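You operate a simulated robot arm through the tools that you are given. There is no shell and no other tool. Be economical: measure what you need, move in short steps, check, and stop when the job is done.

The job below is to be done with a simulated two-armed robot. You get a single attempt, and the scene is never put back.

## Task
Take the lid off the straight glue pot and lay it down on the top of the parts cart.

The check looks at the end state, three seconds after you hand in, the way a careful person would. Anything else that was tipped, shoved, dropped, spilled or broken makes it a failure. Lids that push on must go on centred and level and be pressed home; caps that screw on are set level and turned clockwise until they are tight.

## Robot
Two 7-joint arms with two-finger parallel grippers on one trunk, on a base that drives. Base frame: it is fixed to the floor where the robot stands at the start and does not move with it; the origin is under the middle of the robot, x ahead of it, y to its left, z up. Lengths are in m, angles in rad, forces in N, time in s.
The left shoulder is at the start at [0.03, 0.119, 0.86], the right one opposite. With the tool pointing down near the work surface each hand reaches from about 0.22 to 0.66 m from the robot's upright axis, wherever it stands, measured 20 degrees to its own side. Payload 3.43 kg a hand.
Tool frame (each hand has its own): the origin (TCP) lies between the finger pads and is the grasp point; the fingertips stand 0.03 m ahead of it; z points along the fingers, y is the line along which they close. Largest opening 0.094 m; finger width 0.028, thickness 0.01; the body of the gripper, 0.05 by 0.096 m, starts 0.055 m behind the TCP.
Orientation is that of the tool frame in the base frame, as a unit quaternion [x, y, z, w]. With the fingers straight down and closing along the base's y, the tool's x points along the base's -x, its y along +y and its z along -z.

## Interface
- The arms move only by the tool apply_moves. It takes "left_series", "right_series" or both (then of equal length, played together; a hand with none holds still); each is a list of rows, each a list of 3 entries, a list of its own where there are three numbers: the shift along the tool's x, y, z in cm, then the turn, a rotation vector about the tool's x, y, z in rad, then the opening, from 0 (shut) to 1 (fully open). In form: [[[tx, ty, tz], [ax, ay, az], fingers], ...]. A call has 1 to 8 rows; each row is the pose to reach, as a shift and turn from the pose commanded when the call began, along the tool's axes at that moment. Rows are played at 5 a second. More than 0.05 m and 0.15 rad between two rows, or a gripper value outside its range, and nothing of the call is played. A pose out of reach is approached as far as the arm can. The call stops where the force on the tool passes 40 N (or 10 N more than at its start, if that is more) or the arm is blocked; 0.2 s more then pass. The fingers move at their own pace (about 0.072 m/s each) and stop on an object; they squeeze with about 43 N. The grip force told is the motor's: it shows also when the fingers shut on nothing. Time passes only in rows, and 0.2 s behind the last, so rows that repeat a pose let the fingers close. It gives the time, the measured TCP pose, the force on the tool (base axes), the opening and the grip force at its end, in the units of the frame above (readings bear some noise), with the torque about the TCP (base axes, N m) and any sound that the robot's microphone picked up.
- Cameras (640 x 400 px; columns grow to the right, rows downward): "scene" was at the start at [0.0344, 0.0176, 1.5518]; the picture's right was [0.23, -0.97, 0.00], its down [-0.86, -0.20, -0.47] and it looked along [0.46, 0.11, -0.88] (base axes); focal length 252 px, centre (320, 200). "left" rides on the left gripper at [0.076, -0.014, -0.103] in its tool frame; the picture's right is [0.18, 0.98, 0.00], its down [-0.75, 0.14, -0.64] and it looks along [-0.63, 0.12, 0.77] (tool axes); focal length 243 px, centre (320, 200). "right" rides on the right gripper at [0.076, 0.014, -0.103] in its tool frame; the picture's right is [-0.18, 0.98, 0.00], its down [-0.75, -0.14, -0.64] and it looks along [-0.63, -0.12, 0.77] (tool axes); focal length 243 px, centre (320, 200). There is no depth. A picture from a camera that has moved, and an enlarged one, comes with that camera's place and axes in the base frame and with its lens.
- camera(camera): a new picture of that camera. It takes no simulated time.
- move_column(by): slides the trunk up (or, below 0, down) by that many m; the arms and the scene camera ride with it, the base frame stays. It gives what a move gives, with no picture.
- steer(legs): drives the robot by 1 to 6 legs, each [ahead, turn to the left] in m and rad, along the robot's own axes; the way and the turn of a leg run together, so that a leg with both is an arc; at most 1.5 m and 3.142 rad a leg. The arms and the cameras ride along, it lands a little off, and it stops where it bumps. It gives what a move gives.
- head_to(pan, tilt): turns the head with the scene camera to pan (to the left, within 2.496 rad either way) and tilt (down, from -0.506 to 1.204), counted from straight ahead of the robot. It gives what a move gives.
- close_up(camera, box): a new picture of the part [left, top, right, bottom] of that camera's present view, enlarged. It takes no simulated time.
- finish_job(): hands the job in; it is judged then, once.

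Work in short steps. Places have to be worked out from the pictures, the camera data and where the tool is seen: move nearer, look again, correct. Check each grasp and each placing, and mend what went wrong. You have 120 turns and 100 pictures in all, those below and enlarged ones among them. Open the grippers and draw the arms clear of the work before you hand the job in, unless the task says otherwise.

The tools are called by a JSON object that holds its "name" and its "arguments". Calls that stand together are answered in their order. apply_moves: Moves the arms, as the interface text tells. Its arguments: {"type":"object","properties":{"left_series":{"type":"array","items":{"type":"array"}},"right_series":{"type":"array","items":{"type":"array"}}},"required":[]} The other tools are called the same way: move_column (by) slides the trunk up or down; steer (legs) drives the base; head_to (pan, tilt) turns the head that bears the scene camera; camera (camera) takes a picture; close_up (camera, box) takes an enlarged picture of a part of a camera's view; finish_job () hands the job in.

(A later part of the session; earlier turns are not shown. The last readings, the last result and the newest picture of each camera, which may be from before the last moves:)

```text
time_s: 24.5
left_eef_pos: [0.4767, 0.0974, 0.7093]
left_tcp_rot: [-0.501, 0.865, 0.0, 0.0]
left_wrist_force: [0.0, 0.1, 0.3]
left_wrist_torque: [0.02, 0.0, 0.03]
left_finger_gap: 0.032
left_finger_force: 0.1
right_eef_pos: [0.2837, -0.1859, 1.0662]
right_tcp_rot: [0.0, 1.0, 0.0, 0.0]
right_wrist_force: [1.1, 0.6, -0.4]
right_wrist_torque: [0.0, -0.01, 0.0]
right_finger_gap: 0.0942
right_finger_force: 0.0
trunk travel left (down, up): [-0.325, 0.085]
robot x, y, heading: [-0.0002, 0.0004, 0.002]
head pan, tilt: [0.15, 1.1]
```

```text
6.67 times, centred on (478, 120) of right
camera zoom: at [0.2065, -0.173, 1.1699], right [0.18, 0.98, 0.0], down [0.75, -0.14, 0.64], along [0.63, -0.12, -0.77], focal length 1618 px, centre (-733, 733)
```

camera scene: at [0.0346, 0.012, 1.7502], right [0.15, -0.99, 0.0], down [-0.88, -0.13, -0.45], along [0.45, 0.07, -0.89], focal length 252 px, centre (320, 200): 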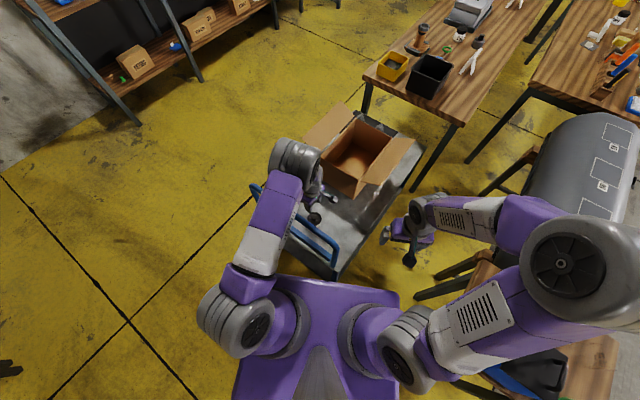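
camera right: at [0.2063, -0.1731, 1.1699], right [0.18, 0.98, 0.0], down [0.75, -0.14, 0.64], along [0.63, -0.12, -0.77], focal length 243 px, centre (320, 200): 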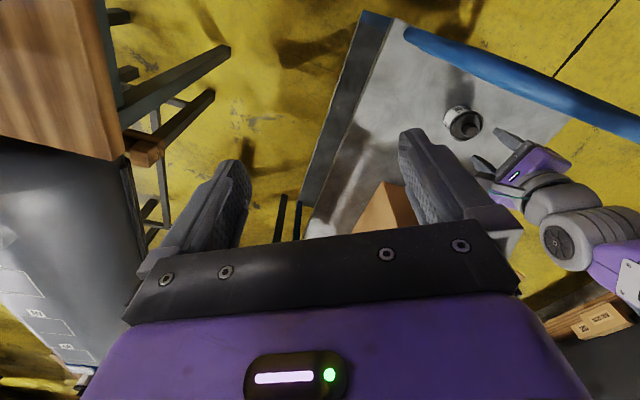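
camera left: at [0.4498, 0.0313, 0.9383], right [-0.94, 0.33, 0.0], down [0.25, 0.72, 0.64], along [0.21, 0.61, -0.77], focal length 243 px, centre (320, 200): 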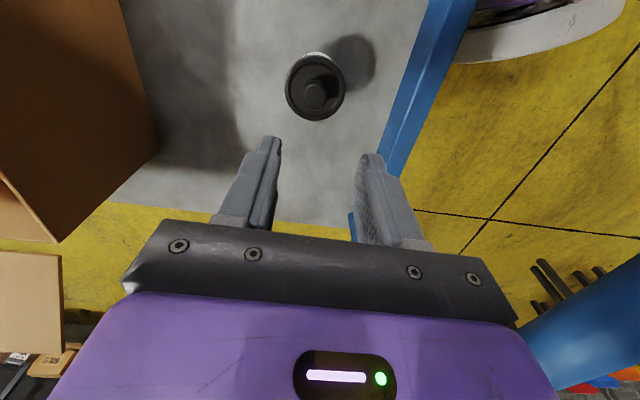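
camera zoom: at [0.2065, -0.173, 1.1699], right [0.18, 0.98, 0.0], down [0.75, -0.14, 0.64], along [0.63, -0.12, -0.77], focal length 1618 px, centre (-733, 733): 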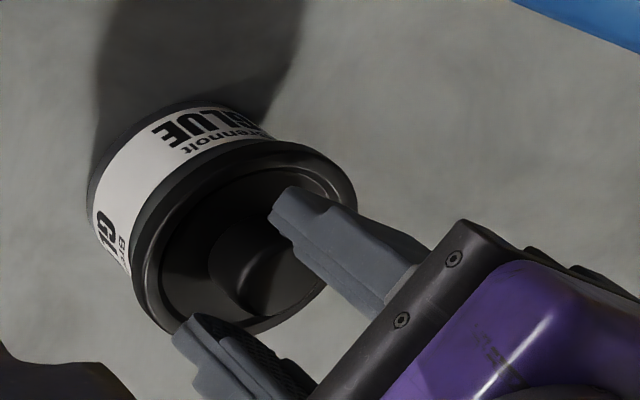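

The knob is centred and its top is about 12 mm above the tips. I go 4 mm lower and close on it.

{"name": "apply_moves", "arguments": {"left_series": [[[0, 0, 0.4], [0, 0, 0], 0.34], [[0, 0, 0.4], [0, 0, 0], 0.25], [[0, 0, 0.4], [0, 0, 0], 0.0], [[0, 0, 0.4], [0, 0, 0], 0.0], [[0, 0, 0.4], [0, 0, 0], 0.0]]}}

{"name": "close_up", "arguments": {"camera": "left", "box": [200, 70, 440, 220]}}

{"name": "close_up", "arguments": {"camera": "right", "box": [430, 90, 526, 150]}}

```text
time_s: 25.7
left_eef_pos: [0.4789, 0.0967, 0.7061]
left_tcp_rot: [-0.502, 0.865, 0.0, 0.0]
left_wrist_force: [-0.3, 0.9, -1.7]
left_wrist_torque: [0.03, 0.01, 0.0]
left_finger_gap: 0.0235
left_finger_force: 43.0
right_eef_pos: [0.2832, -0.186, 1.0658]
right_tcp_rot: [0.0, 1.0, -0.001, -0.001]
right_wrist_force: [-0.7, -1.0, 0.2]
right_wrist_torque: [0.03, -0.04, -0.02]
right_finger_gap: 0.0939
right_finger_force: 0.1
trunk travel left (down, up): [-0.325, 0.085]
robot x, y, heading: [-0.0012, -0.0004, -0.003]
head pan, tilt: [0.15, 1.1]
```

```text
2.67 times, centred on (320, 145) of left
camera zoom: at [0.4535, 0.0227, 0.8076], right [-0.94, 0.33, 0.0], down [0.25, 0.72, 0.64], along [0.21, 0.61, -0.77], focal length 647 px, centre (320, 347)
```

zoom: 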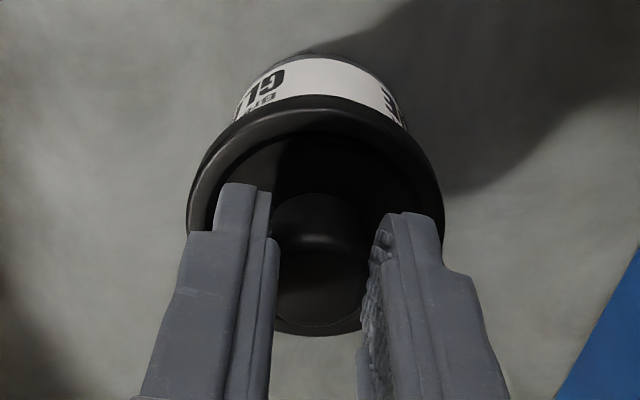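

```text
6.67 times, centred on (478, 120) of right
camera zoom: at [0.2067, -0.1729, 1.1698], right [0.18, 0.98, 0.0], down [0.75, -0.14, 0.64], along [0.63, -0.12, -0.77], focal length 1618 px, centre (-733, 733)
```

zoom: 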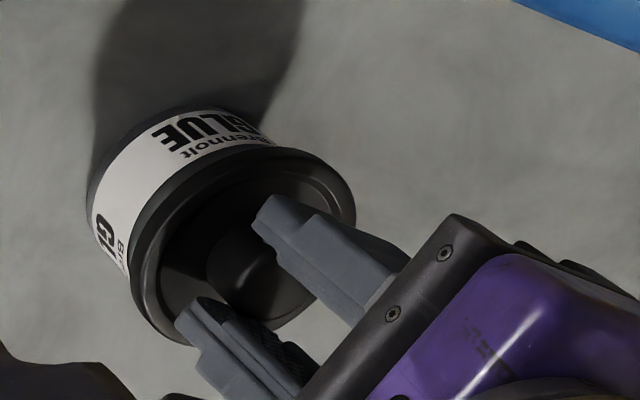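

The knob is gripped (gap 23.5 mm). I lift gently in 3 mm steps and check whether the lid comes off or the pot rises.

{"name": "apply_moves", "arguments": {"left_series": [[[0, 0, -0.3], [0, 0, 0], 0], [[0, 0, -0.6], [0, 0, 0], 0], [[0, 0, -0.9], [0, 0, 0], 0], [[0, 0, -1.2], [0, 0, 0], 0]]}}

{"name": "camera", "arguments": {"camera": "left"}}

{"name": "close_up", "arguments": {"camera": "right", "box": [430, 90, 526, 150]}}

```text
time_s: 26.7
left_eef_pos: [0.4774, 0.0964, 0.7178]
left_tcp_rot: [-0.502, 0.865, 0.001, 0.0]
left_wrist_force: [-0.9, 0.6, -1.5]
left_wrist_torque: [-0.02, 0.01, 0.03]
left_finger_gap: 0.0236
left_finger_force: 43.0
right_eef_pos: [0.2814, -0.1866, 1.0664]
right_tcp_rot: [0.0, 1.0, 0.0, 0.0]
right_wrist_force: [-0.2, 0.1, 0.3]
right_wrist_torque: [0.01, 0.02, 0.02]
right_finger_gap: 0.0943
right_finger_force: 0.0
trunk travel left (down, up): [-0.325, 0.085]
robot x, y, heading: [0.0012, -0.0008, -0.001]
head pan, tilt: [0.15, 1.1]
```

```text
57 pictures are left
camera left: at [0.453, 0.023, 0.8205], right [-0.94, 0.33, 0.0], down [0.25, 0.72, 0.64], along [0.21, 0.61, -0.77], focal length 243 px, centre (320, 200)
```

left: 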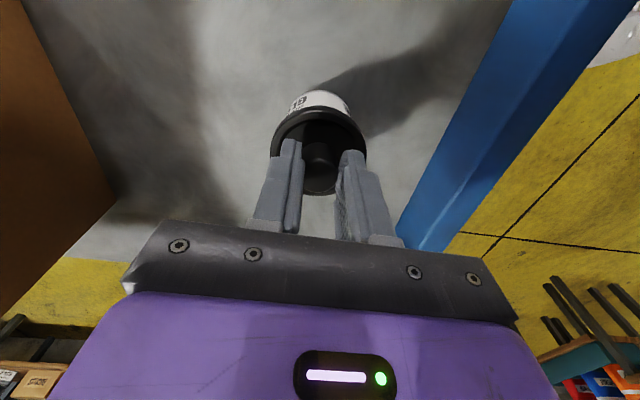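

```text
6.67 times, centred on (478, 120) of right
camera zoom: at [0.2066, -0.1729, 1.1698], right [0.18, 0.98, 0.0], down [0.75, -0.14, 0.64], along [0.63, -0.12, -0.77], focal length 1618 px, centre (-733, 733)
```

zoom: 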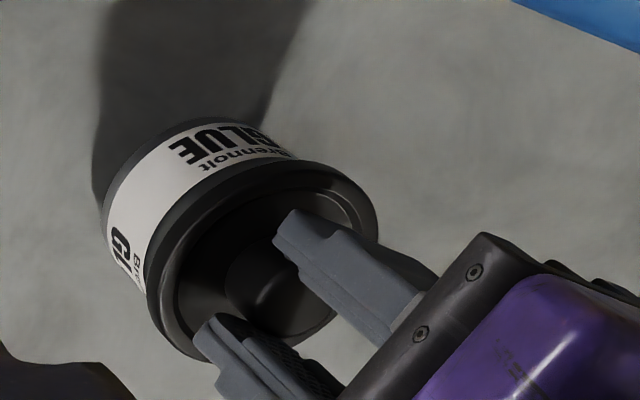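

The pot came up with the lid, so it must be held by the other hand. I set it back down exactly where it was, release it and rise.

{"name": "apply_moves", "arguments": {"left_series": [[[0, 0, 0.6], [0, 0, 0], 0], [[0, 0, 1.1], [0, 0, 0], 0], [[0, 0, 1.2], [0, 0, 0], 0], [[0, 0, 1.2], [0, 0, 0], 0.34], [[0, 0, 1.2], [0, 0, 0], 0.34], [[0, 0, -0.5], [0, 0, 0], 0.34], [[0, 0, -3], [0, 0, 0], 0.4], [[0, 0, -6], [0, 0, 0], 0.4]]}}

{"name": "camera", "arguments": {"camera": "left"}}

{"name": "close_up", "arguments": {"camera": "right", "box": [430, 90, 526, 150]}}

```text
time_s: 28.5
left_eef_pos: [0.477, 0.0944, 0.7784]
left_tcp_rot: [-0.5, 0.866, -0.001, 0.0]
left_wrist_force: [-0.5, -0.3, -0.4]
left_wrist_torque: [0.02, -0.01, 0.03]
left_finger_gap: 0.0374
left_finger_force: 0.0
right_eef_pos: [0.2819, -0.1867, 1.0668]
right_tcp_rot: [0.0, 1.0, 0.0, 0.0]
right_wrist_force: [0.2, -0.3, 0.0]
right_wrist_torque: [0.03, -0.01, 0.01]
right_finger_gap: 0.094
right_finger_force: 0.0
trunk travel left (down, up): [-0.325, 0.085]
robot x, y, heading: [-0.0004, -0.0038, -0.001]
head pan, tilt: [0.15, 1.1]
```

```text
55 pictures are left
camera left: at [0.4522, 0.0216, 0.8812], right [-0.94, 0.33, 0.0], down [0.25, 0.72, 0.64], along [0.21, 0.61, -0.77], focal length 243 px, centre (320, 200)
```

left: 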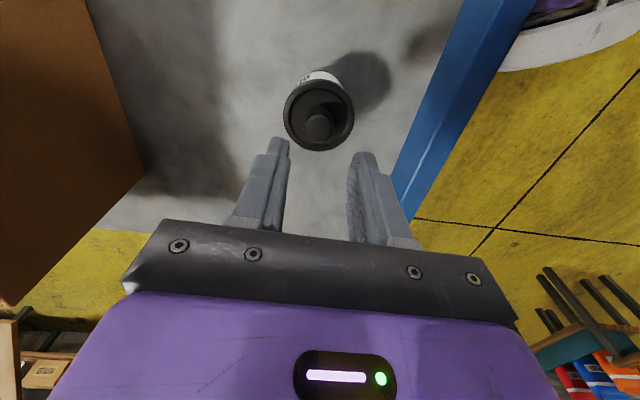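

```text
6.67 times, centred on (478, 120) of right
camera zoom: at [0.2061, -0.1731, 1.1699], right [0.18, 0.98, 0.0], down [0.75, -0.14, 0.64], along [0.63, -0.12, -0.77], focal length 1618 px, centre (-733, 733)
```

zoom: 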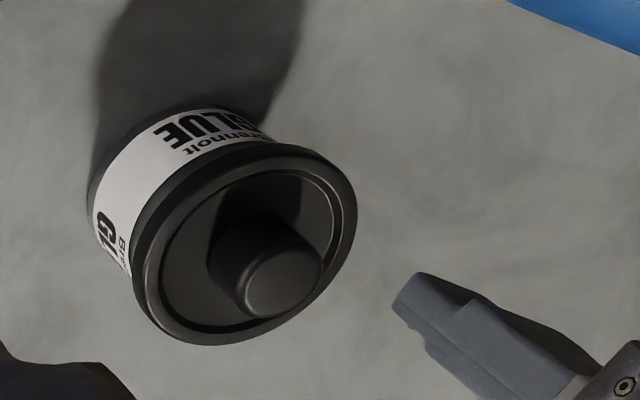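

The pot is back upright in place. Next I turn the right hand to a near-horizontal side grasp with its camera up, approaching from the cart's right side. First I make part of the turn in free space.

{"name": "apply_moves", "arguments": {"right_series": [[[-1.2, 0, 0.5], [-0.084, 0.064, 0.1], 1], [[-2.5, 0, 1], [-0.167, 0.128, 0.2], 1], [[-3.7, 0, 1.5], [-0.251, 0.193, 0.299], 1], [[-5, 0, 2], [-0.335, 0.257, 0.399], 1], [[-6.2, 0, 3], [-0.418, 0.321, 0.499], 1], [[-7.5, 0, 4], [-0.502, 0.385, 0.599], 1], [[-8.7, 0, 5], [-0.586, 0.45, 0.698], 1], [[-10, 0, 6], [-0.669, 0.514, 0.798], 1]]}}

{"name": "camera", "arguments": {"camera": "scene"}}

```text
time_s: 30.3
left_eef_pos: [0.4788, 0.0945, 0.7776]
left_tcp_rot: [-0.501, 0.865, 0.001, 0.0]
left_wrist_force: [0.6, 1.4, 0.2]
left_wrist_torque: [0.01, 0.01, -0.01]
left_finger_gap: 0.0376
left_finger_force: 0.1
right_eef_pos: [0.3832, -0.1856, 1.0054]
right_tcp_rot: [0.377, 0.835, 0.317, -0.244]
right_wrist_force: [-0.3, -1.2, -1.6]
right_wrist_torque: [0.02, -0.03, 0.03]
right_finger_gap: 0.0941
right_finger_force: 0.1
trunk travel left (down, up): [-0.325, 0.085]
robot x, y, heading: [-0.0033, -0.0012, -0.002]
head pan, tilt: [0.15, 1.1]
```

```text
53 pictures are left
camera scene: at [0.0346, 0.0112, 1.7502], right [0.15, -0.99, 0.0], down [-0.88, -0.13, -0.45], along [0.45, 0.07, -0.89], focal length 252 px, centre (320, 200)
```

scene: 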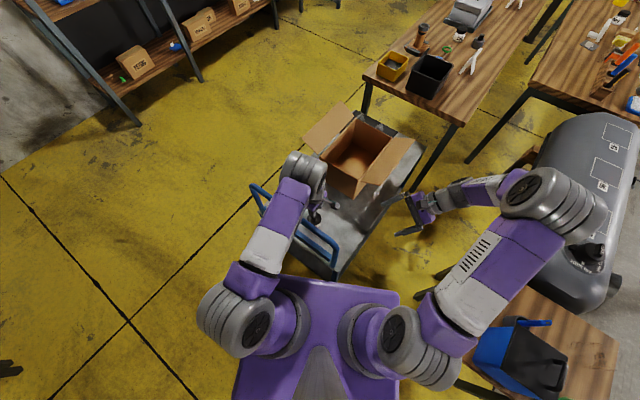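

The pose was followed and the elbow clears things. I finish the turn in place.

{"name": "apply_moves", "arguments": {"right_series": [[[0, 0, 0], [-0.084, 0.064, 0.1], 1], [[0, 0, 0], [-0.167, 0.128, 0.2], 1], [[0, 0, 0], [-0.251, 0.193, 0.299], 1], [[0, 0, 0], [-0.335, 0.257, 0.399], 1], [[0, 0, 0], [-0.418, 0.321, 0.499], 1], [[0, 0, 0], [-0.502, 0.385, 0.599], 1], [[0, 0, 0], [-0.585, 0.449, 0.698], 1]]}}

{"name": "camera", "arguments": {"camera": "scene"}}

{"name": "camera", "arguments": {"camera": "right"}}

```text
time_s: 31.9
left_eef_pos: [0.4779, 0.0946, 0.7772]
left_tcp_rot: [-0.502, 0.865, 0.0, 0.0]
left_wrist_force: [-0.7, 0.3, 0.1]
left_wrist_torque: [-0.01, 0.0, -0.01]
left_finger_gap: 0.0376
left_finger_force: 0.1
right_eef_pos: [0.3822, -0.1862, 1.0073]
right_tcp_rot: [0.61, 0.462, 0.511, -0.391]
right_wrist_force: [0.3, 0.4, -0.3]
right_wrist_torque: [-0.02, -0.02, -0.02]
right_finger_gap: 0.0939
right_finger_force: 0.0
trunk travel left (down, up): [-0.325, 0.085]
robot x, y, heading: [-0.0001, -0.0028, -0.002]
head pan, tilt: [0.15, 1.1]
```

```text
52 pictures are left
camera scene: at [0.0336, 0.0116, 1.7503], right [0.15, -0.99, 0.0], down [-0.88, -0.13, -0.45], along [0.45, 0.07, -0.89], focal length 252 px, centre (320, 200)
```

scene: 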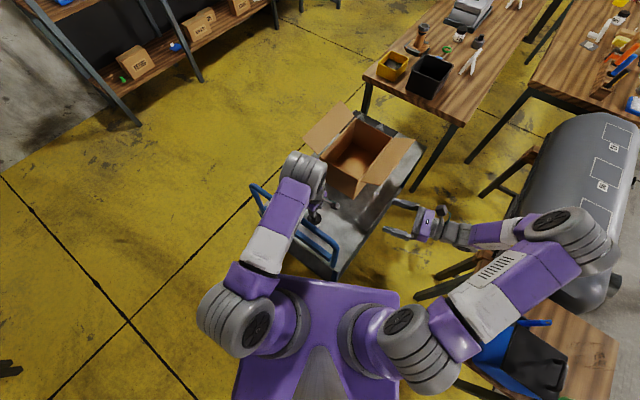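

```text
51 pictures are left
camera right: at [0.3743, -0.2756, 1.1007], right [0.94, -0.29, -0.19], down [-0.34, -0.7, -0.63], along [0.05, 0.66, -0.75], focal length 243 px, centre (320, 200)
```

right: 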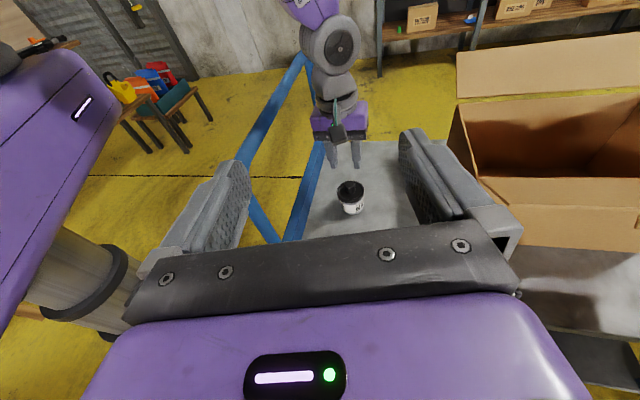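

The right hand is level with its camera on top. I raise the trunk 6 cm for elbow clearance, then bring the right hand to a staging point about 16 cm short of the pot at z≈0.80.

{"name": "move_column", "arguments": {"by": 0.06}}

{"name": "apply_moves", "arguments": {"right_series": [[[-3.4, 0.26, 2.6], [0, 0, 0], 1], [[-6.8, 0.5, 5.2], [0, 0, 0], 1], [[-10.2, 0.77, 7.8], [0, 0, 0], 1], [[-13.6, 1, 10.3], [0, 0, 0], 1], [[-17, 1.3, 12.9], [0, 0, 0], 1], [[-20.5, 1.5, 15.5], [0, 0, 0], 1], [[-23.9, 1.8, 18.1], [0, 0, 0], 1]]}}

{"name": "camera", "arguments": {"camera": "scene"}}

{"name": "camera", "arguments": {"camera": "right"}}

```text
time_s: 32.9
left_eef_pos: [0.477, 0.0952, 0.8382]
left_tcp_rot: [-0.501, 0.865, 0.0, 0.0]
left_wrist_force: [-0.2, -0.9, -0.3]
left_wrist_torque: [0.0, 0.01, -0.01]
left_finger_gap: 0.0379
left_finger_force: 0.1
right_eef_pos: [0.3825, -0.1864, 1.0666]
right_tcp_rot: [0.609, 0.463, 0.511, -0.392]
right_wrist_force: [-0.4, -0.5, 0.4]
right_wrist_torque: [0.0, 0.0, 0.0]
right_finger_gap: 0.094
right_finger_force: 0.0
trunk travel left (down, up): [-0.385, 0.025]
robot x, y, heading: [0.0005, -0.0022, 0.002]
head pan, tilt: [0.15, 1.1]
```

```text
time_s: 34.5
left_eef_pos: [0.4774, 0.0949, 0.837]
left_tcp_rot: [-0.501, 0.865, 0.0, 0.0]
left_wrist_force: [-0.9, -0.4, -0.4]
left_wrist_torque: [0.03, 0.03, -0.03]
left_finger_gap: 0.0375
left_finger_force: 0.0
right_eef_pos: [0.4347, -0.0571, 0.8002]
right_tcp_rot: [0.609, 0.464, 0.51, -0.391]
right_wrist_force: [-0.4, 0.6, 0.9]
right_wrist_torque: [0.01, 0.01, -0.03]
right_finger_gap: 0.094
right_finger_force: 0.0
trunk travel left (down, up): [-0.385, 0.025]
robot x, y, heading: [0.0001, 0.0021, 0.001]
head pan, tilt: [0.15, 1.1]
```

```text
50 pictures are left
camera scene: at [0.0341, 0.0126, 1.8103], right [0.15, -0.99, 0.0], down [-0.88, -0.13, -0.45], along [0.45, 0.07, -0.89], focal length 252 px, centre (320, 200)
```

scene: 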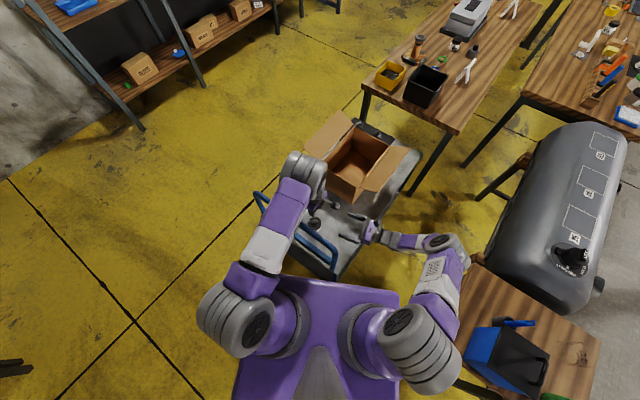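

```text
49 pictures are left
camera right: at [0.4273, -0.1477, 0.8938], right [0.94, -0.29, -0.18], down [-0.34, -0.7, -0.63], along [0.05, 0.66, -0.75], focal length 243 px, centre (320, 200)
```

right: 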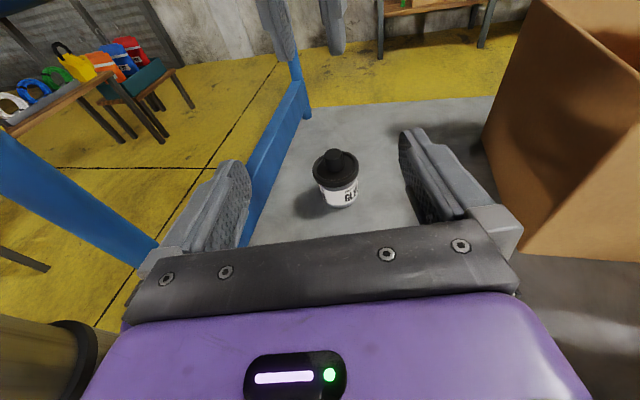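

All clear. I lower the right hand 10 cm straight down and look again.

{"name": "apply_moves", "arguments": {"right_series": [[[-3.3, 0, 0.57], [0, 0, 0], 1], [[-6.6, 0, 1.13], [0, 0, 0], 1], [[-9.85, 0, 1.7], [0, 0, 0], 1], [[-9.85, 0, 1.7], [0, 0, 0], 1]]}}

{"name": "camera", "arguments": {"camera": "right"}}

{"name": "camera", "arguments": {"camera": "left"}}

{"name": "close_up", "arguments": {"camera": "scene", "box": [260, 180, 500, 330]}}

```text
time_s: 35.5
left_eef_pos: [0.4768, 0.0951, 0.8376]
left_tcp_rot: [-0.502, 0.865, -0.001, 0.0]
left_wrist_force: [1.1, 0.4, -0.2]
left_wrist_torque: [-0.03, 0.0, 0.0]
left_finger_gap: 0.0375
left_finger_force: 0.1
right_eef_pos: [0.439, -0.0578, 0.7424]
right_tcp_rot: [0.61, 0.464, 0.51, -0.391]
right_wrist_force: [-0.6, -0.2, 0.3]
right_wrist_torque: [0.0, -0.01, -0.01]
right_finger_gap: 0.0942
right_finger_force: 0.1
right hand out of reach, approached as far as the arm can: row 2, 3, 4
trunk travel left (down, up): [-0.385, 0.025]
robot x, y, heading: [-0.0022, -0.0003, -0.001]
head pan, tilt: [0.15, 1.1]
```

```text
48 pictures are left
camera right: at [0.4304, -0.1474, 0.8354], right [0.94, -0.29, -0.18], down [-0.34, -0.7, -0.63], along [0.05, 0.65, -0.75], focal length 243 px, centre (320, 200)
```

right: 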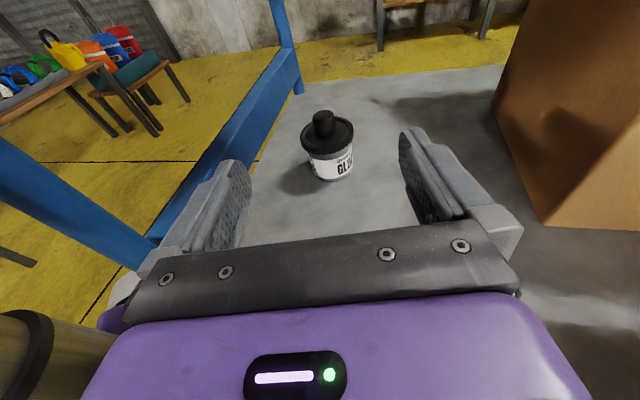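

```text
47 pictures are left
camera left: at [0.4529, 0.0224, 0.9405], right [-0.94, 0.33, 0.0], down [0.25, 0.72, 0.64], along [0.21, 0.61, -0.77], focal length 243 px, centre (320, 200)
```

left: 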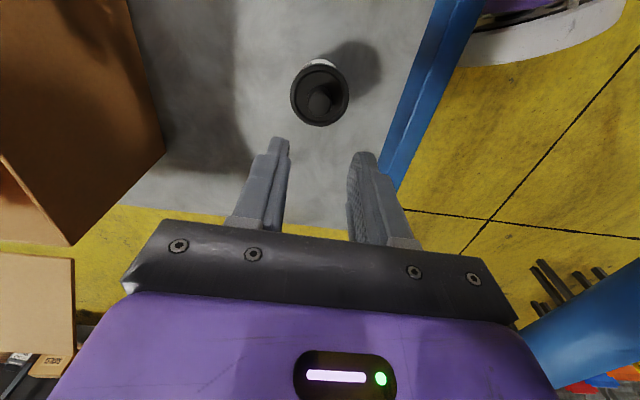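

```text
2.67 times, centred on (380, 255) of scene
camera zoom: at [0.0343, 0.0131, 1.8103], right [0.15, -0.99, 0.0], down [-0.88, -0.13, -0.45], along [0.45, 0.07, -0.89], focal length 671 px, centre (160, 53)
```

zoom: 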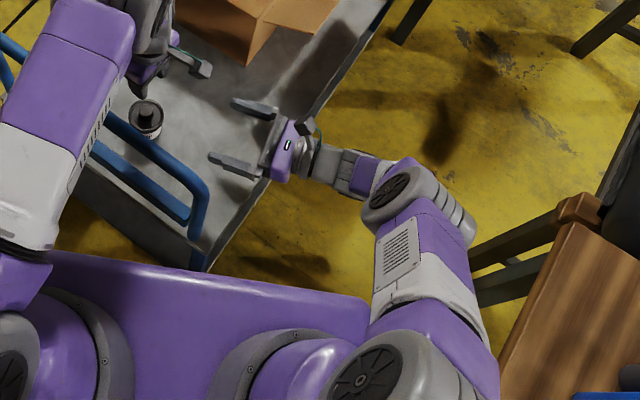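

The right arm reached its limit at z 0.742 because the shoulder is high. I resync the right command, raise the left hand 8 cm relative, then lower the trunk 10 cm.

{"name": "apply_moves", "arguments": {"left_series": [[[0, 0, -4], [0, 0, 0], 0.4], [[0, 0, -8], [0, 0, 0], 0.4]], "right_series": [[[3, 0, -0.5], [0, 0, 0], 1], [[4.6, 0, -0.8], [0, 0, 0], 1]]}}

{"name": "move_column", "arguments": {"by": -0.1}}

{"name": "camera", "arguments": {"camera": "right"}}

{"name": "camera", "arguments": {"camera": "scene"}}

```text
time_s: 36.1
left_eef_pos: [0.4782, 0.0954, 0.9177]
left_tcp_rot: [-0.501, 0.866, -0.001, 0.0]
left_wrist_force: [-0.6, -0.1, -0.4]
left_wrist_torque: [-0.02, 0.03, 0.03]
left_finger_gap: 0.0377
left_finger_force: 0.1
right_eef_pos: [0.4401, -0.0565, 0.7887]
right_tcp_rot: [0.609, 0.464, 0.511, -0.392]
right_wrist_force: [0.3, 0.0, 0.1]
right_wrist_torque: [0.03, -0.01, -0.02]
right_finger_gap: 0.0937
right_finger_force: 0.2
trunk travel left (down, up): [-0.385, 0.025]
robot x, y, heading: [-0.0018, -0.0029, -0.002]
head pan, tilt: [0.15, 1.1]
```

```text
time_s: 37.4
left_eef_pos: [0.4776, 0.0958, 0.8192]
left_tcp_rot: [-0.501, 0.865, 0.001, -0.001]
left_wrist_force: [0.2, -0.7, 0.3]
left_wrist_torque: [0.0, -0.02, -0.01]
left_finger_gap: 0.0377
left_finger_force: 0.1
right_eef_pos: [0.4404, -0.0568, 0.6878]
right_tcp_rot: [0.608, 0.464, 0.51, -0.393]
right_wrist_force: [0.7, -0.2, -0.4]
right_wrist_torque: [-0.01, 0.01, 0.01]
right_finger_gap: 0.0939
right_finger_force: 0.1
trunk travel left (down, up): [-0.285, 0.125]
robot x, y, heading: [0.004, 0.0027, -0.0]
head pan, tilt: [0.15, 1.1]
```

```text
45 pictures are left
camera right: at [0.4312, -0.1467, 0.7826], right [0.94, -0.29, -0.18], down [-0.34, -0.7, -0.63], along [0.05, 0.66, -0.75], focal length 243 px, centre (320, 200)
```

right: 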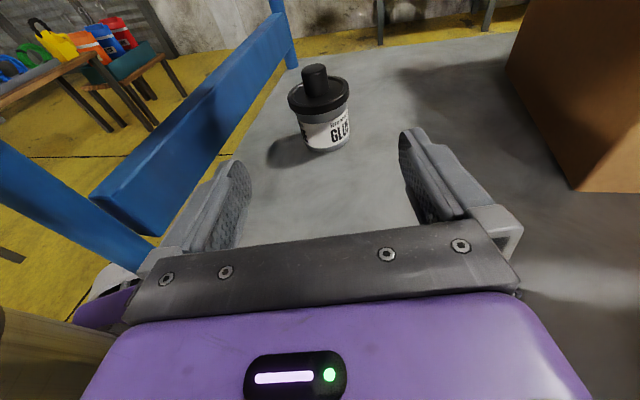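

```text
44 pictures are left
camera scene: at [0.0336, 0.012, 1.7104], right [0.15, -0.99, 0.0], down [-0.88, -0.13, -0.45], along [0.45, 0.07, -0.89], focal length 252 px, centre (320, 200)
```

scene: 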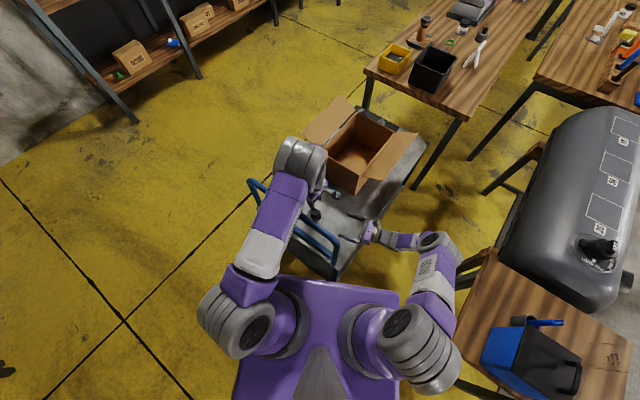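

The right hand is at z 0.688, 16 cm short of the pot. I zoom in to measure pot body, deck level and the lower blue rail.

{"name": "close_up", "arguments": {"camera": "right", "box": [80, 40, 400, 240]}}

{"name": "close_up", "arguments": {"camera": "scene", "box": [290, 190, 410, 270]}}

```text
2.00 times, centred on (240, 140) of right
camera zoom: at [0.4312, -0.1467, 0.7826], right [0.94, -0.29, -0.18], down [-0.34, -0.7, -0.63], along [0.05, 0.66, -0.75], focal length 485 px, centre (480, 320)
```

zoom: 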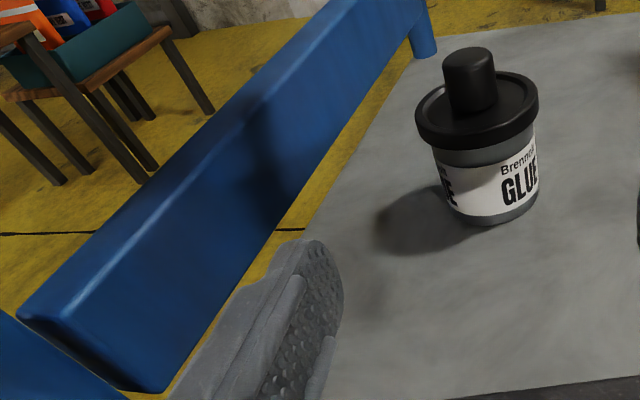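

```text
5.00 times, centred on (350, 230) of scene
camera zoom: at [0.0336, 0.012, 1.7104], right [0.15, -0.99, 0.0], down [-0.88, -0.13, -0.45], along [0.45, 0.07, -0.89], focal length 1258 px, centre (170, 50)
```

zoom: 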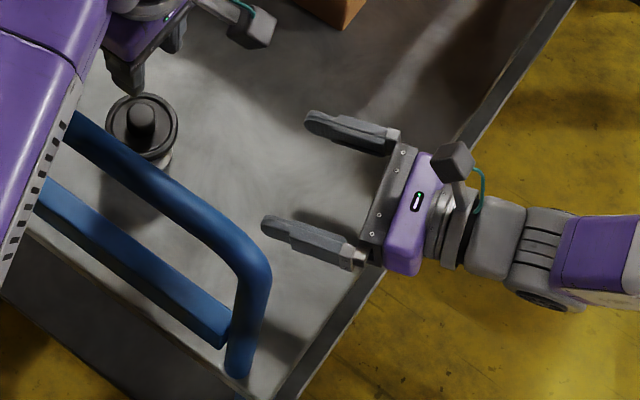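

Measured: the deck is at ≈0.608, pot body 0.608–0.658, lid rim about 0.665, axis at (0.48, 0.096). I lower the right hand to z≈0.637 with the fingers a bit narrower, and advance 8 cm.

{"name": "apply_moves", "arguments": {"right_series": [[[-2.5, 0, 0.43], [0, 0, 0], 0.8], [[-4.9, 0, 0.86], [0, 0, 0], 0.8], [[-4.4, -0.07, 3.8], [0, 0, 0], 0.8], [[-3.9, -0.13, 6.8], [0, 0, 0], 0.8], [[-3.55, -0.18, 8.8], [0, 0, 0], 0.8], [[-3.55, -0.18, 8.8], [0, 0, 0], 0.8]]}}

{"name": "camera", "arguments": {"camera": "right"}}

{"name": "camera", "arguments": {"camera": "left"}}

```text
time_s: 38.8
left_eef_pos: [0.4785, 0.0964, 0.8191]
left_tcp_rot: [-0.502, 0.865, 0.0, 0.0]
left_wrist_force: [0.1, -0.3, 0.9]
left_wrist_torque: [-0.02, -0.02, 0.0]
left_finger_gap: 0.0378
left_finger_force: 0.1
right_eef_pos: [0.4593, -0.001, 0.6553]
right_tcp_rot: [0.609, 0.464, 0.51, -0.392]
right_wrist_force: [-0.5, 0.0, 0.0]
right_wrist_torque: [0.0, -0.01, -0.02]
right_finger_gap: 0.075
right_finger_force: 0.1
right hand out of reach, approached as far as the arm can: row 2, 3, 4, 5, 6
trunk travel left (down, up): [-0.285, 0.125]
robot x, y, heading: [0.0001, 0.0007, -0.0]
head pan, tilt: [0.15, 1.1]
```

```text
41 pictures are left
camera right: at [0.451, -0.0903, 0.7489], right [0.94, -0.29, -0.19], down [-0.34, -0.7, -0.63], along [0.05, 0.66, -0.75], focal length 243 px, centre (320, 200)
```

right: 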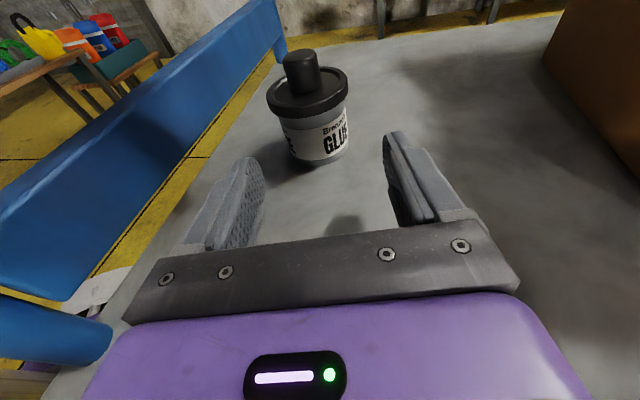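

```text
40 pictures are left
camera left: at [0.454, 0.0231, 0.9212], right [-0.94, 0.33, 0.0], down [0.25, 0.72, 0.64], along [0.21, 0.61, -0.77], focal length 243 px, centre (320, 200)
```

left: 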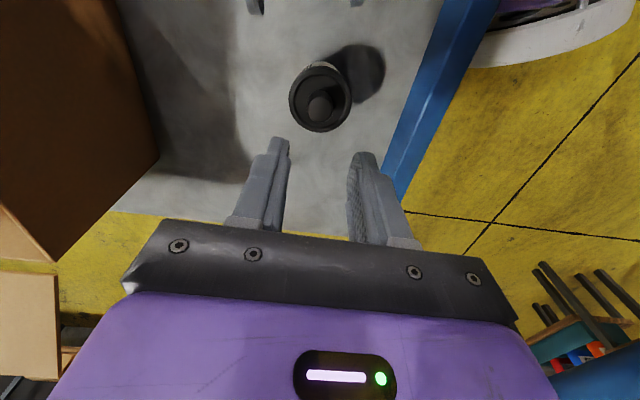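

Still limited in reach; a lower shoulder should help. I back the right hand up and out, raise the left, and lower the trunk 12 cm.

{"name": "apply_moves", "arguments": {"left_series": [[[0, 0, -4], [0, 0, 0], 0.4], [[0, 0, -8], [0, 0, 0], 0.4], [[0, 0, -11], [0, 0, 0], 0.4]], "right_series": [[[3.5, 0, -3.1], [0, 0, 0], 0.8], [[7, 0, -6.1], [0, 0, 0], 0.8], [[10.5, 0, -9.2], [0, 0, 0], 0.8]]}}

{"name": "move_column", "arguments": {"by": -0.12}}

{"name": "camera", "arguments": {"camera": "scene"}}

```text
time_s: 39.6
left_eef_pos: [0.4785, 0.0955, 0.9287]
left_tcp_rot: [-0.501, 0.865, -0.001, 0.0]
left_wrist_force: [-0.4, -0.1, 0.4]
left_wrist_torque: [0.02, -0.02, -0.01]
left_finger_gap: 0.0374
left_finger_force: 0.0
right_eef_pos: [0.441, -0.0698, 0.7739]
right_tcp_rot: [0.609, 0.464, 0.511, -0.391]
right_wrist_force: [0.0, 0.6, 0.4]
right_wrist_torque: [0.0, 0.01, -0.02]
right_finger_gap: 0.0752
right_finger_force: 0.1
trunk travel left (down, up): [-0.285, 0.125]
robot x, y, heading: [-0.0024, 0.0024, 0.001]
head pan, tilt: [0.15, 1.1]
```

```text
time_s: 41.1
left_eef_pos: [0.4787, 0.0962, 0.8085]
left_tcp_rot: [-0.501, 0.865, -0.001, 0.0]
left_wrist_force: [-0.4, -0.7, 0.1]
left_wrist_torque: [-0.01, 0.0, 0.01]
left_finger_gap: 0.0378
left_finger_force: 0.0
right_eef_pos: [0.441, -0.0699, 0.654]
right_tcp_rot: [0.609, 0.464, 0.51, -0.392]
right_wrist_force: [-0.7, 0.2, 0.1]
right_wrist_torque: [-0.03, 0.01, -0.02]
right_finger_gap: 0.0753
right_finger_force: 0.0
trunk travel left (down, up): [-0.165, 0.245]
robot x, y, heading: [0.0018, -0.0021, 0.003]
head pan, tilt: [0.15, 1.1]
```

```text
39 pictures are left
camera scene: at [0.0336, 0.012, 1.5904], right [0.15, -0.99, 0.0], down [-0.88, -0.13, -0.45], along [0.45, 0.07, -0.89], focal length 252 px, centre (320, 200)
```

scene: 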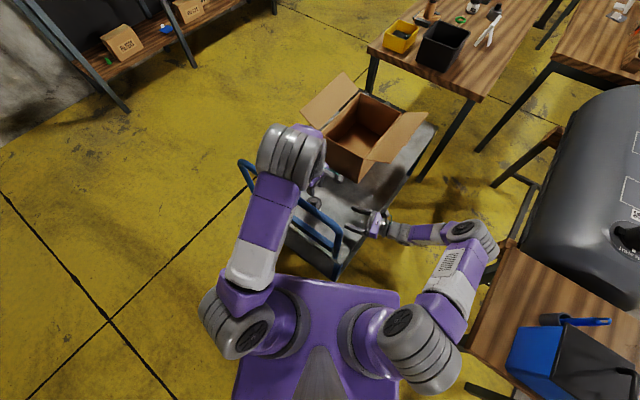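

Shoulder is now at 0.90 and clearances look fine. I advance the right hand about 9 cm toward the pot at z≈0.637.

{"name": "apply_moves", "arguments": {"right_series": [[[-1.0, -0.15, 3], [0, 0, 0], 0.8], [[-0.6, -0.3, 6], [0, 0, 0], 0.8], [[-0.16, -0.42, 9.05], [0, 0, 0], 0.8], [[-0.16, -0.42, 9.05], [0, 0, 0], 0.8]]}}

{"name": "camera", "arguments": {"camera": "right"}}

```text
time_s: 42.1
left_eef_pos: [0.4795, 0.0962, 0.8093]
left_tcp_rot: [-0.501, 0.865, 0.0, 0.001]
left_wrist_force: [0.6, -0.3, 0.1]
left_wrist_torque: [0.01, 0.0, 0.02]
left_finger_gap: 0.0374
left_finger_force: 0.0
right_eef_pos: [0.4627, 0.0169, 0.6375]
right_tcp_rot: [0.61, 0.464, 0.51, -0.391]
right_wrist_force: [0.1, 0.5, 0.4]
right_wrist_torque: [-0.03, -0.02, 0.0]
right_finger_gap: 0.0751
right_finger_force: 0.1
trunk travel left (down, up): [-0.165, 0.245]
robot x, y, heading: [0.0006, -0.0006, 0.005]
head pan, tilt: [0.15, 1.1]
```

```text
38 pictures are left
camera right: at [0.4535, -0.0729, 0.7311], right [0.94, -0.29, -0.19], down [-0.34, -0.7, -0.63], along [0.05, 0.66, -0.75], focal length 243 px, centre (320, 200)
```

right: 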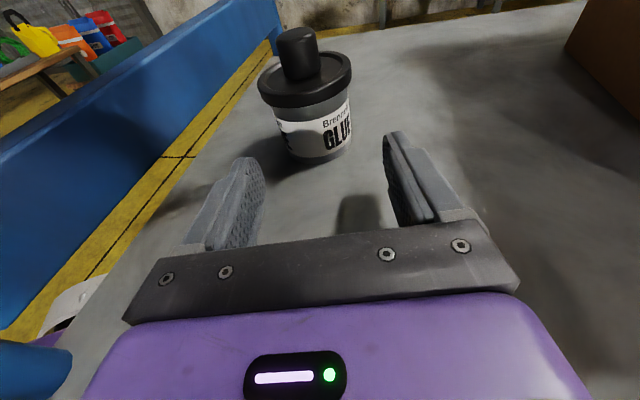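

On track; the pot is 4 mm to one side of the tool axis. I advance 5 cm and check.

{"name": "apply_moves", "arguments": {"right_series": [[[0.43, -0.3, 2.5], [0, 0, 0], 0.8], [[0.87, -0.4, 5], [0, 0, 0], 0.8], [[0.87, -0.4, 5], [0, 0, 0], 0.8]]}}

{"name": "camera", "arguments": {"camera": "right"}}

{"name": "camera", "arguments": {"camera": "left"}}

```text
time_s: 42.9
left_eef_pos: [0.4788, 0.0972, 0.8083]
left_tcp_rot: [-0.501, 0.865, 0.0, -0.001]
left_wrist_force: [0.6, -0.3, -0.4]
left_wrist_torque: [0.01, 0.01, 0.01]
left_finger_gap: 0.0375
left_finger_force: 0.0
right_eef_pos: [0.4701, 0.0651, 0.6349]
right_tcp_rot: [0.609, 0.464, 0.51, -0.392]
right_wrist_force: [0.2, -0.6, 0.7]
right_wrist_torque: [-0.07, 0.03, 0.02]
right_finger_gap: 0.0749
right_finger_force: 0.1
trunk travel left (down, up): [-0.165, 0.245]
robot x, y, heading: [-0.0009, 0.0008, 0.004]
head pan, tilt: [0.15, 1.1]
```

```text
37 pictures are left
camera right: at [0.4609, -0.0238, 0.7291], right [0.94, -0.29, -0.18], down [-0.34, -0.7, -0.63], along [0.05, 0.66, -0.75], focal length 243 px, centre (320, 200)
```

right: 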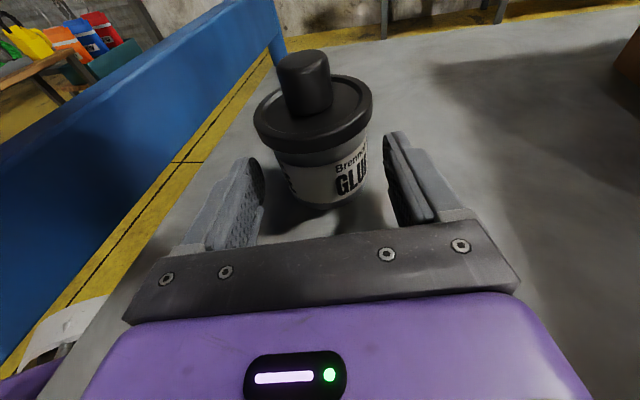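

```text
36 pictures are left
camera left: at [0.4544, 0.0227, 0.9107], right [-0.94, 0.33, 0.0], down [0.25, 0.72, 0.64], along [0.21, 0.61, -0.77], focal length 243 px, centre (320, 200)
```

left: 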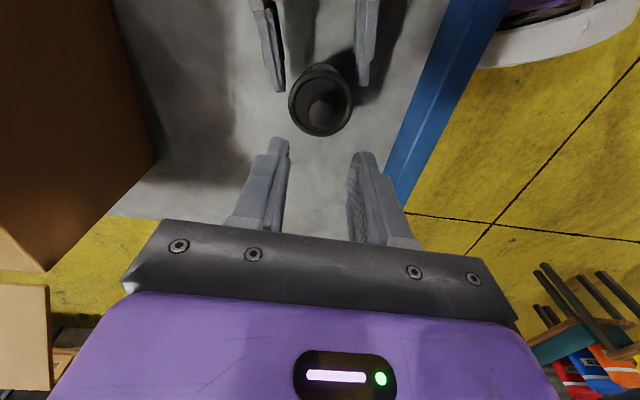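

The fingers straddle the pot body, below the lid rim and above the deck. I advance 2.6 cm and close.

{"name": "apply_moves", "arguments": {"right_series": [[[0.1, 0, 1.3], [0, 0, 0], 0.8], [[0.3, 0, 2.6], [0, 0, 0], 0.8], [[0.3, 0, 2.6], [0, 0, 0], 0.65]]}}

{"name": "camera", "arguments": {"camera": "right"}}

{"name": "close_up", "arguments": {"camera": "left", "box": [200, 0, 440, 150]}}

```text
time_s: 43.7
left_eef_pos: [0.4793, 0.0956, 0.8082]
left_tcp_rot: [-0.501, 0.866, 0.0, 0.0]
left_wrist_force: [-0.9, 0.3, 0.3]
left_wrist_torque: [0.02, 0.02, -0.02]
left_finger_gap: 0.0373
left_finger_force: 0.0
right_eef_pos: [0.4753, 0.0914, 0.6352]
right_tcp_rot: [0.609, 0.464, 0.51, -0.392]
right_wrist_force: [-1.5, -1.1, 3.5]
right_wrist_torque: [-0.27, 0.02, -0.02]
right_finger_gap: 0.0611
right_finger_force: 0.1
trunk travel left (down, up): [-0.165, 0.245]
robot x, y, heading: [-0.002, 0.001, -0.0]
head pan, tilt: [0.15, 1.1]
```

```text
35 pictures are left
camera right: at [0.4678, 0.0019, 0.7291], right [0.94, -0.29, -0.19], down [-0.34, -0.7, -0.63], along [0.05, 0.66, -0.75], focal length 243 px, centre (320, 200)
```

right: 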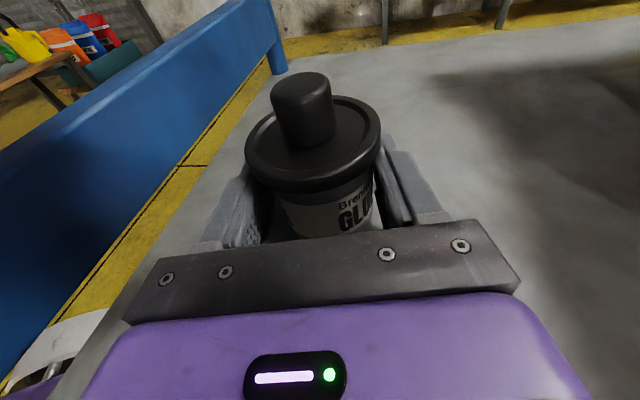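

```text
2.67 times, centred on (320, 75) of left
camera zoom: at [0.4543, 0.0227, 0.9108], right [-0.94, 0.33, 0.0], down [0.25, 0.72, 0.64], along [0.21, 0.61, -0.77], focal length 647 px, centre (320, 533)
```

zoom: 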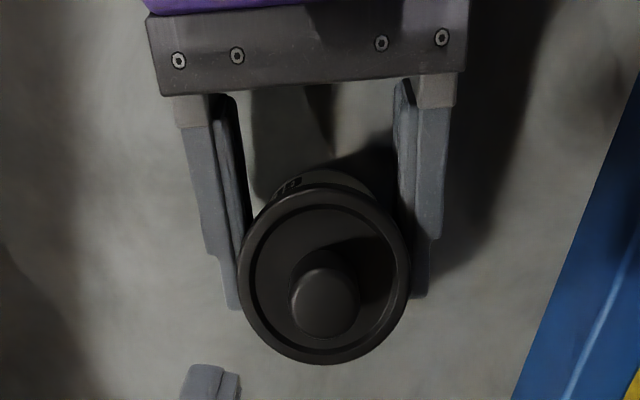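

A light upward force (3.5 N) suggests the gripper's underside touches the deck. I raise 4 mm and close on the pot body.

{"name": "apply_moves", "arguments": {"right_series": [[[0.7, 0, 2.55], [0, 0, 0], 0.65], [[0.7, 0, 2.55], [0, 0, 0], 0.65]]}}

```text
time_s: 44.3
left_eef_pos: [0.4783, 0.0953, 0.8078]
left_tcp_rot: [-0.501, 0.865, 0.0, 0.0]
left_wrist_force: [-0.3, -0.2, 0.0]
left_wrist_torque: [-0.02, 0.0, 0.01]
left_finger_gap: 0.0377
left_finger_force: 0.2
right_eef_pos: [0.4839, 0.1162, 0.6366]
right_tcp_rot: [0.609, 0.464, 0.51, -0.391]
right_wrist_force: [0.2, -0.5, -1.3]
right_wrist_torque: [0.01, 0.0, 0.01]
right_finger_gap: 0.0615
right_finger_force: 0.1
trunk travel left (down, up): [-0.165, 0.245]
robot x, y, heading: [0.003, 0.0015, 0.004]
head pan, tilt: [0.15, 1.1]
```

I mistakenly added the forward shift again, so the hand went 2.5 cm deeper. Forces are small; I check for contact with the pot.

{"name": "close_up", "arguments": {"camera": "left", "box": [200, 0, 440, 150]}}

{"name": "camera", "arguments": {"camera": "right"}}

```text
2.67 times, centred on (320, 75) of left
camera zoom: at [0.4544, 0.0226, 0.9107], right [-0.94, 0.33, 0.0], down [0.25, 0.72, 0.64], along [0.21, 0.61, -0.77], focal length 647 px, centre (320, 533)
```

zoom: 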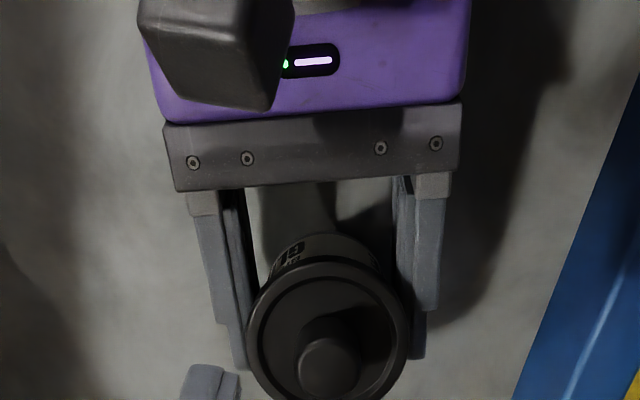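

```text
32 pictures are left
camera right: at [0.4756, 0.0275, 0.7307], right [0.94, -0.29, -0.19], down [-0.34, -0.7, -0.63], along [0.05, 0.66, -0.75], focal length 243 px, centre (320, 200)
```

right: 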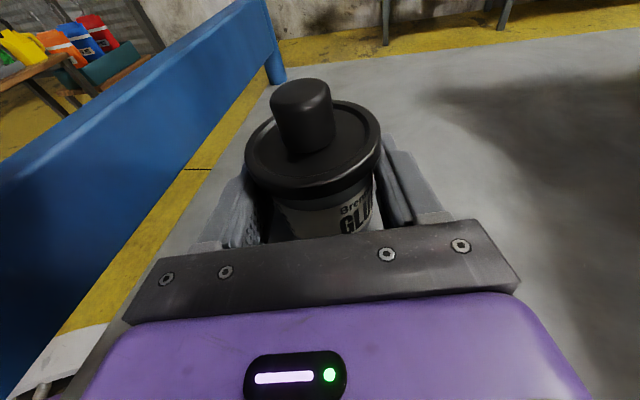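

The pot was carried about 2.3 cm along but is upright and well between the fingers. I close on the body now, then will return it to its place.

{"name": "apply_moves", "arguments": {"right_series": [[[0, 0, 0], [0, 0, 0], 0.5], [[0, 0, 0], [0, 0, 0], 0.3], [[0, 0, 0], [0, 0, 0], 0.0], [[0, 0, 0], [0, 0, 0], 0.0]]}}

{"name": "camera", "arguments": {"camera": "right"}}

{"name": "close_up", "arguments": {"camera": "left", "box": [200, 0, 440, 150]}}

```text
time_s: 45.3
left_eef_pos: [0.4783, 0.0958, 0.8098]
left_tcp_rot: [-0.501, 0.865, 0.0, -0.001]
left_wrist_force: [-0.4, 0.6, 0.1]
left_wrist_torque: [-0.01, -0.01, 0.01]
left_finger_gap: 0.0375
left_finger_force: 0.2
right_eef_pos: [0.485, 0.1171, 0.6355]
right_tcp_rot: [0.608, 0.464, 0.51, -0.392]
right_wrist_force: [-0.6, 0.4, 0.5]
right_wrist_torque: [0.0, 0.03, -0.01]
right_finger_gap: 0.0602
right_finger_force: 42.5
trunk travel left (down, up): [-0.165, 0.245]
robot x, y, heading: [0.0019, -0.0004, -0.001]
head pan, tilt: [0.15, 1.1]
```

```text
31 pictures are left
camera right: at [0.4757, 0.0273, 0.7307], right [0.94, -0.29, -0.18], down [-0.34, -0.7, -0.63], along [0.05, 0.66, -0.75], focal length 243 px, centre (320, 200)
```

right: 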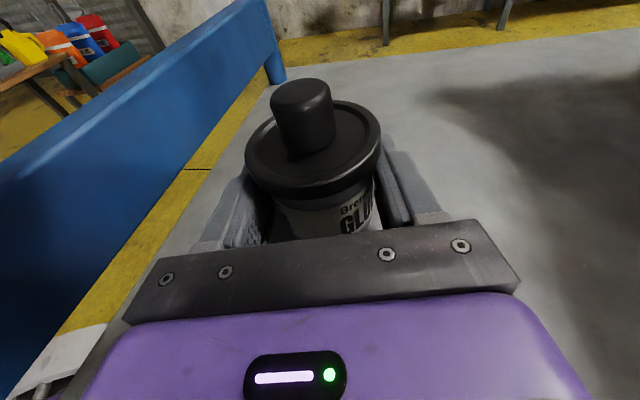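

```text
2.67 times, centred on (320, 75) of left
camera zoom: at [0.4545, 0.0228, 0.9107], right [-0.94, 0.33, 0.0], down [0.25, 0.72, 0.64], along [0.21, 0.61, -0.77], focal length 647 px, centre (320, 533)
```

zoom: 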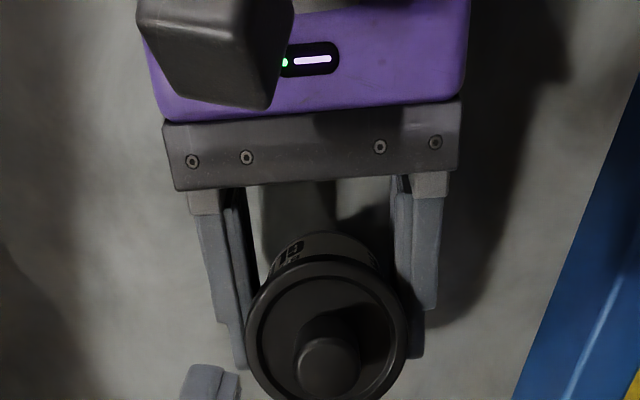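

Gap 60.2 mm: I need to know whether the pads hold the body or catch the lid rim. I zoom in.

{"name": "close_up", "arguments": {"camera": "right", "box": [200, 120, 440, 270]}}

```text
2.67 times, centred on (320, 195) of right
camera zoom: at [0.4757, 0.0273, 0.7307], right [0.94, -0.29, -0.18], down [-0.34, -0.7, -0.63], along [0.05, 0.66, -0.75], focal length 647 px, centre (320, 213)
```

zoom: 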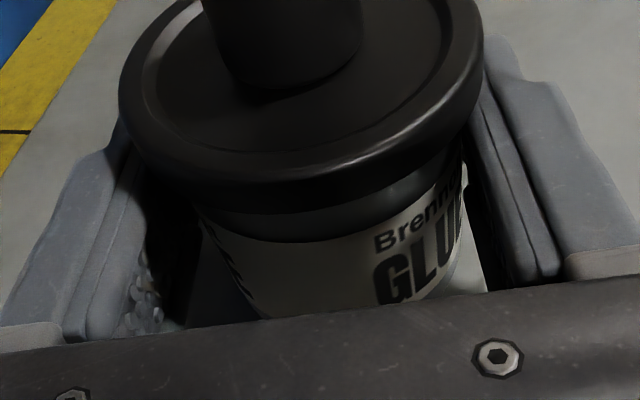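

Working through the projection, the pads are at the body's 60 mm diameter with the lid (63.5 mm) above them, so this is a body grasp. I lift 6 mm, carry the pot back 2.4 cm to its original spot, and set it down still held.

{"name": "apply_moves", "arguments": {"right_series": [[[0.3, 0, -0.05], [0, 0, 0], 0], [[0.6, 0, -0.1], [0, 0, 0], 0], [[0.4, 0, -1.3], [0, 0, 0], 0], [[0.18, 0, -2.46], [0, 0, 0], 0], [[-0.15, 0, -2.4], [0, 0, 0], 0], [[-0.42, 0, -2.36], [0, 0, 0], 0], [[-0.42, 0, -2.36], [0, 0, 0], 0]]}}

{"name": "camera", "arguments": {"camera": "left"}}

{"name": "camera", "arguments": {"camera": "right"}}

```text
time_s: 46.9
left_eef_pos: [0.4785, 0.0956, 0.8077]
left_tcp_rot: [-0.502, 0.865, -0.001, 0.0]
left_wrist_force: [0.2, -0.2, 0.4]
left_wrist_torque: [-0.04, -0.01, 0.01]
left_finger_gap: 0.0374
left_finger_force: 0.2
right_eef_pos: [0.4764, 0.0941, 0.6377]
right_tcp_rot: [0.608, 0.465, 0.51, -0.393]
right_wrist_force: [0.4, -0.4, -1.2]
right_wrist_torque: [-0.01, -0.03, 0.05]
right_finger_gap: 0.0603
right_finger_force: 42.8
trunk travel left (down, up): [-0.165, 0.245]
robot x, y, heading: [-0.0029, 0.001, -0.001]
head pan, tilt: [0.15, 1.1]
```

```text
28 pictures are left
camera left: at [0.4545, 0.0228, 0.9106], right [-0.94, 0.33, 0.0], down [0.25, 0.72, 0.64], along [0.21, 0.61, -0.77], focal length 243 px, centre (320, 200)
```

left: 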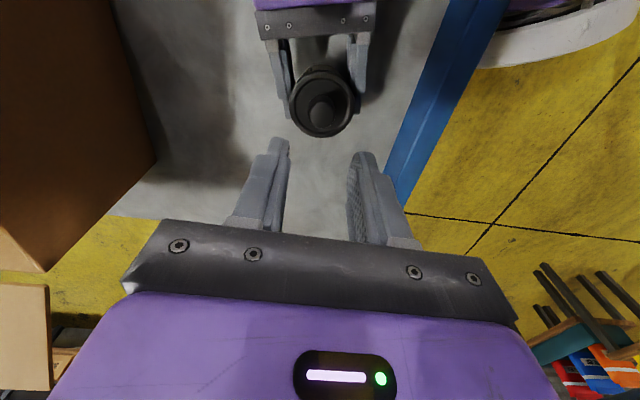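

```text
27 pictures are left
camera right: at [0.4689, 0.0047, 0.7311], right [0.94, -0.29, -0.19], down [-0.34, -0.7, -0.63], along [0.05, 0.66, -0.75], focal length 243 px, centre (320, 200)
```

right: 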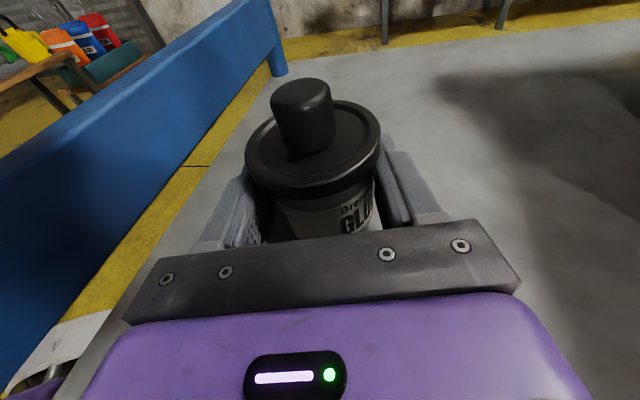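

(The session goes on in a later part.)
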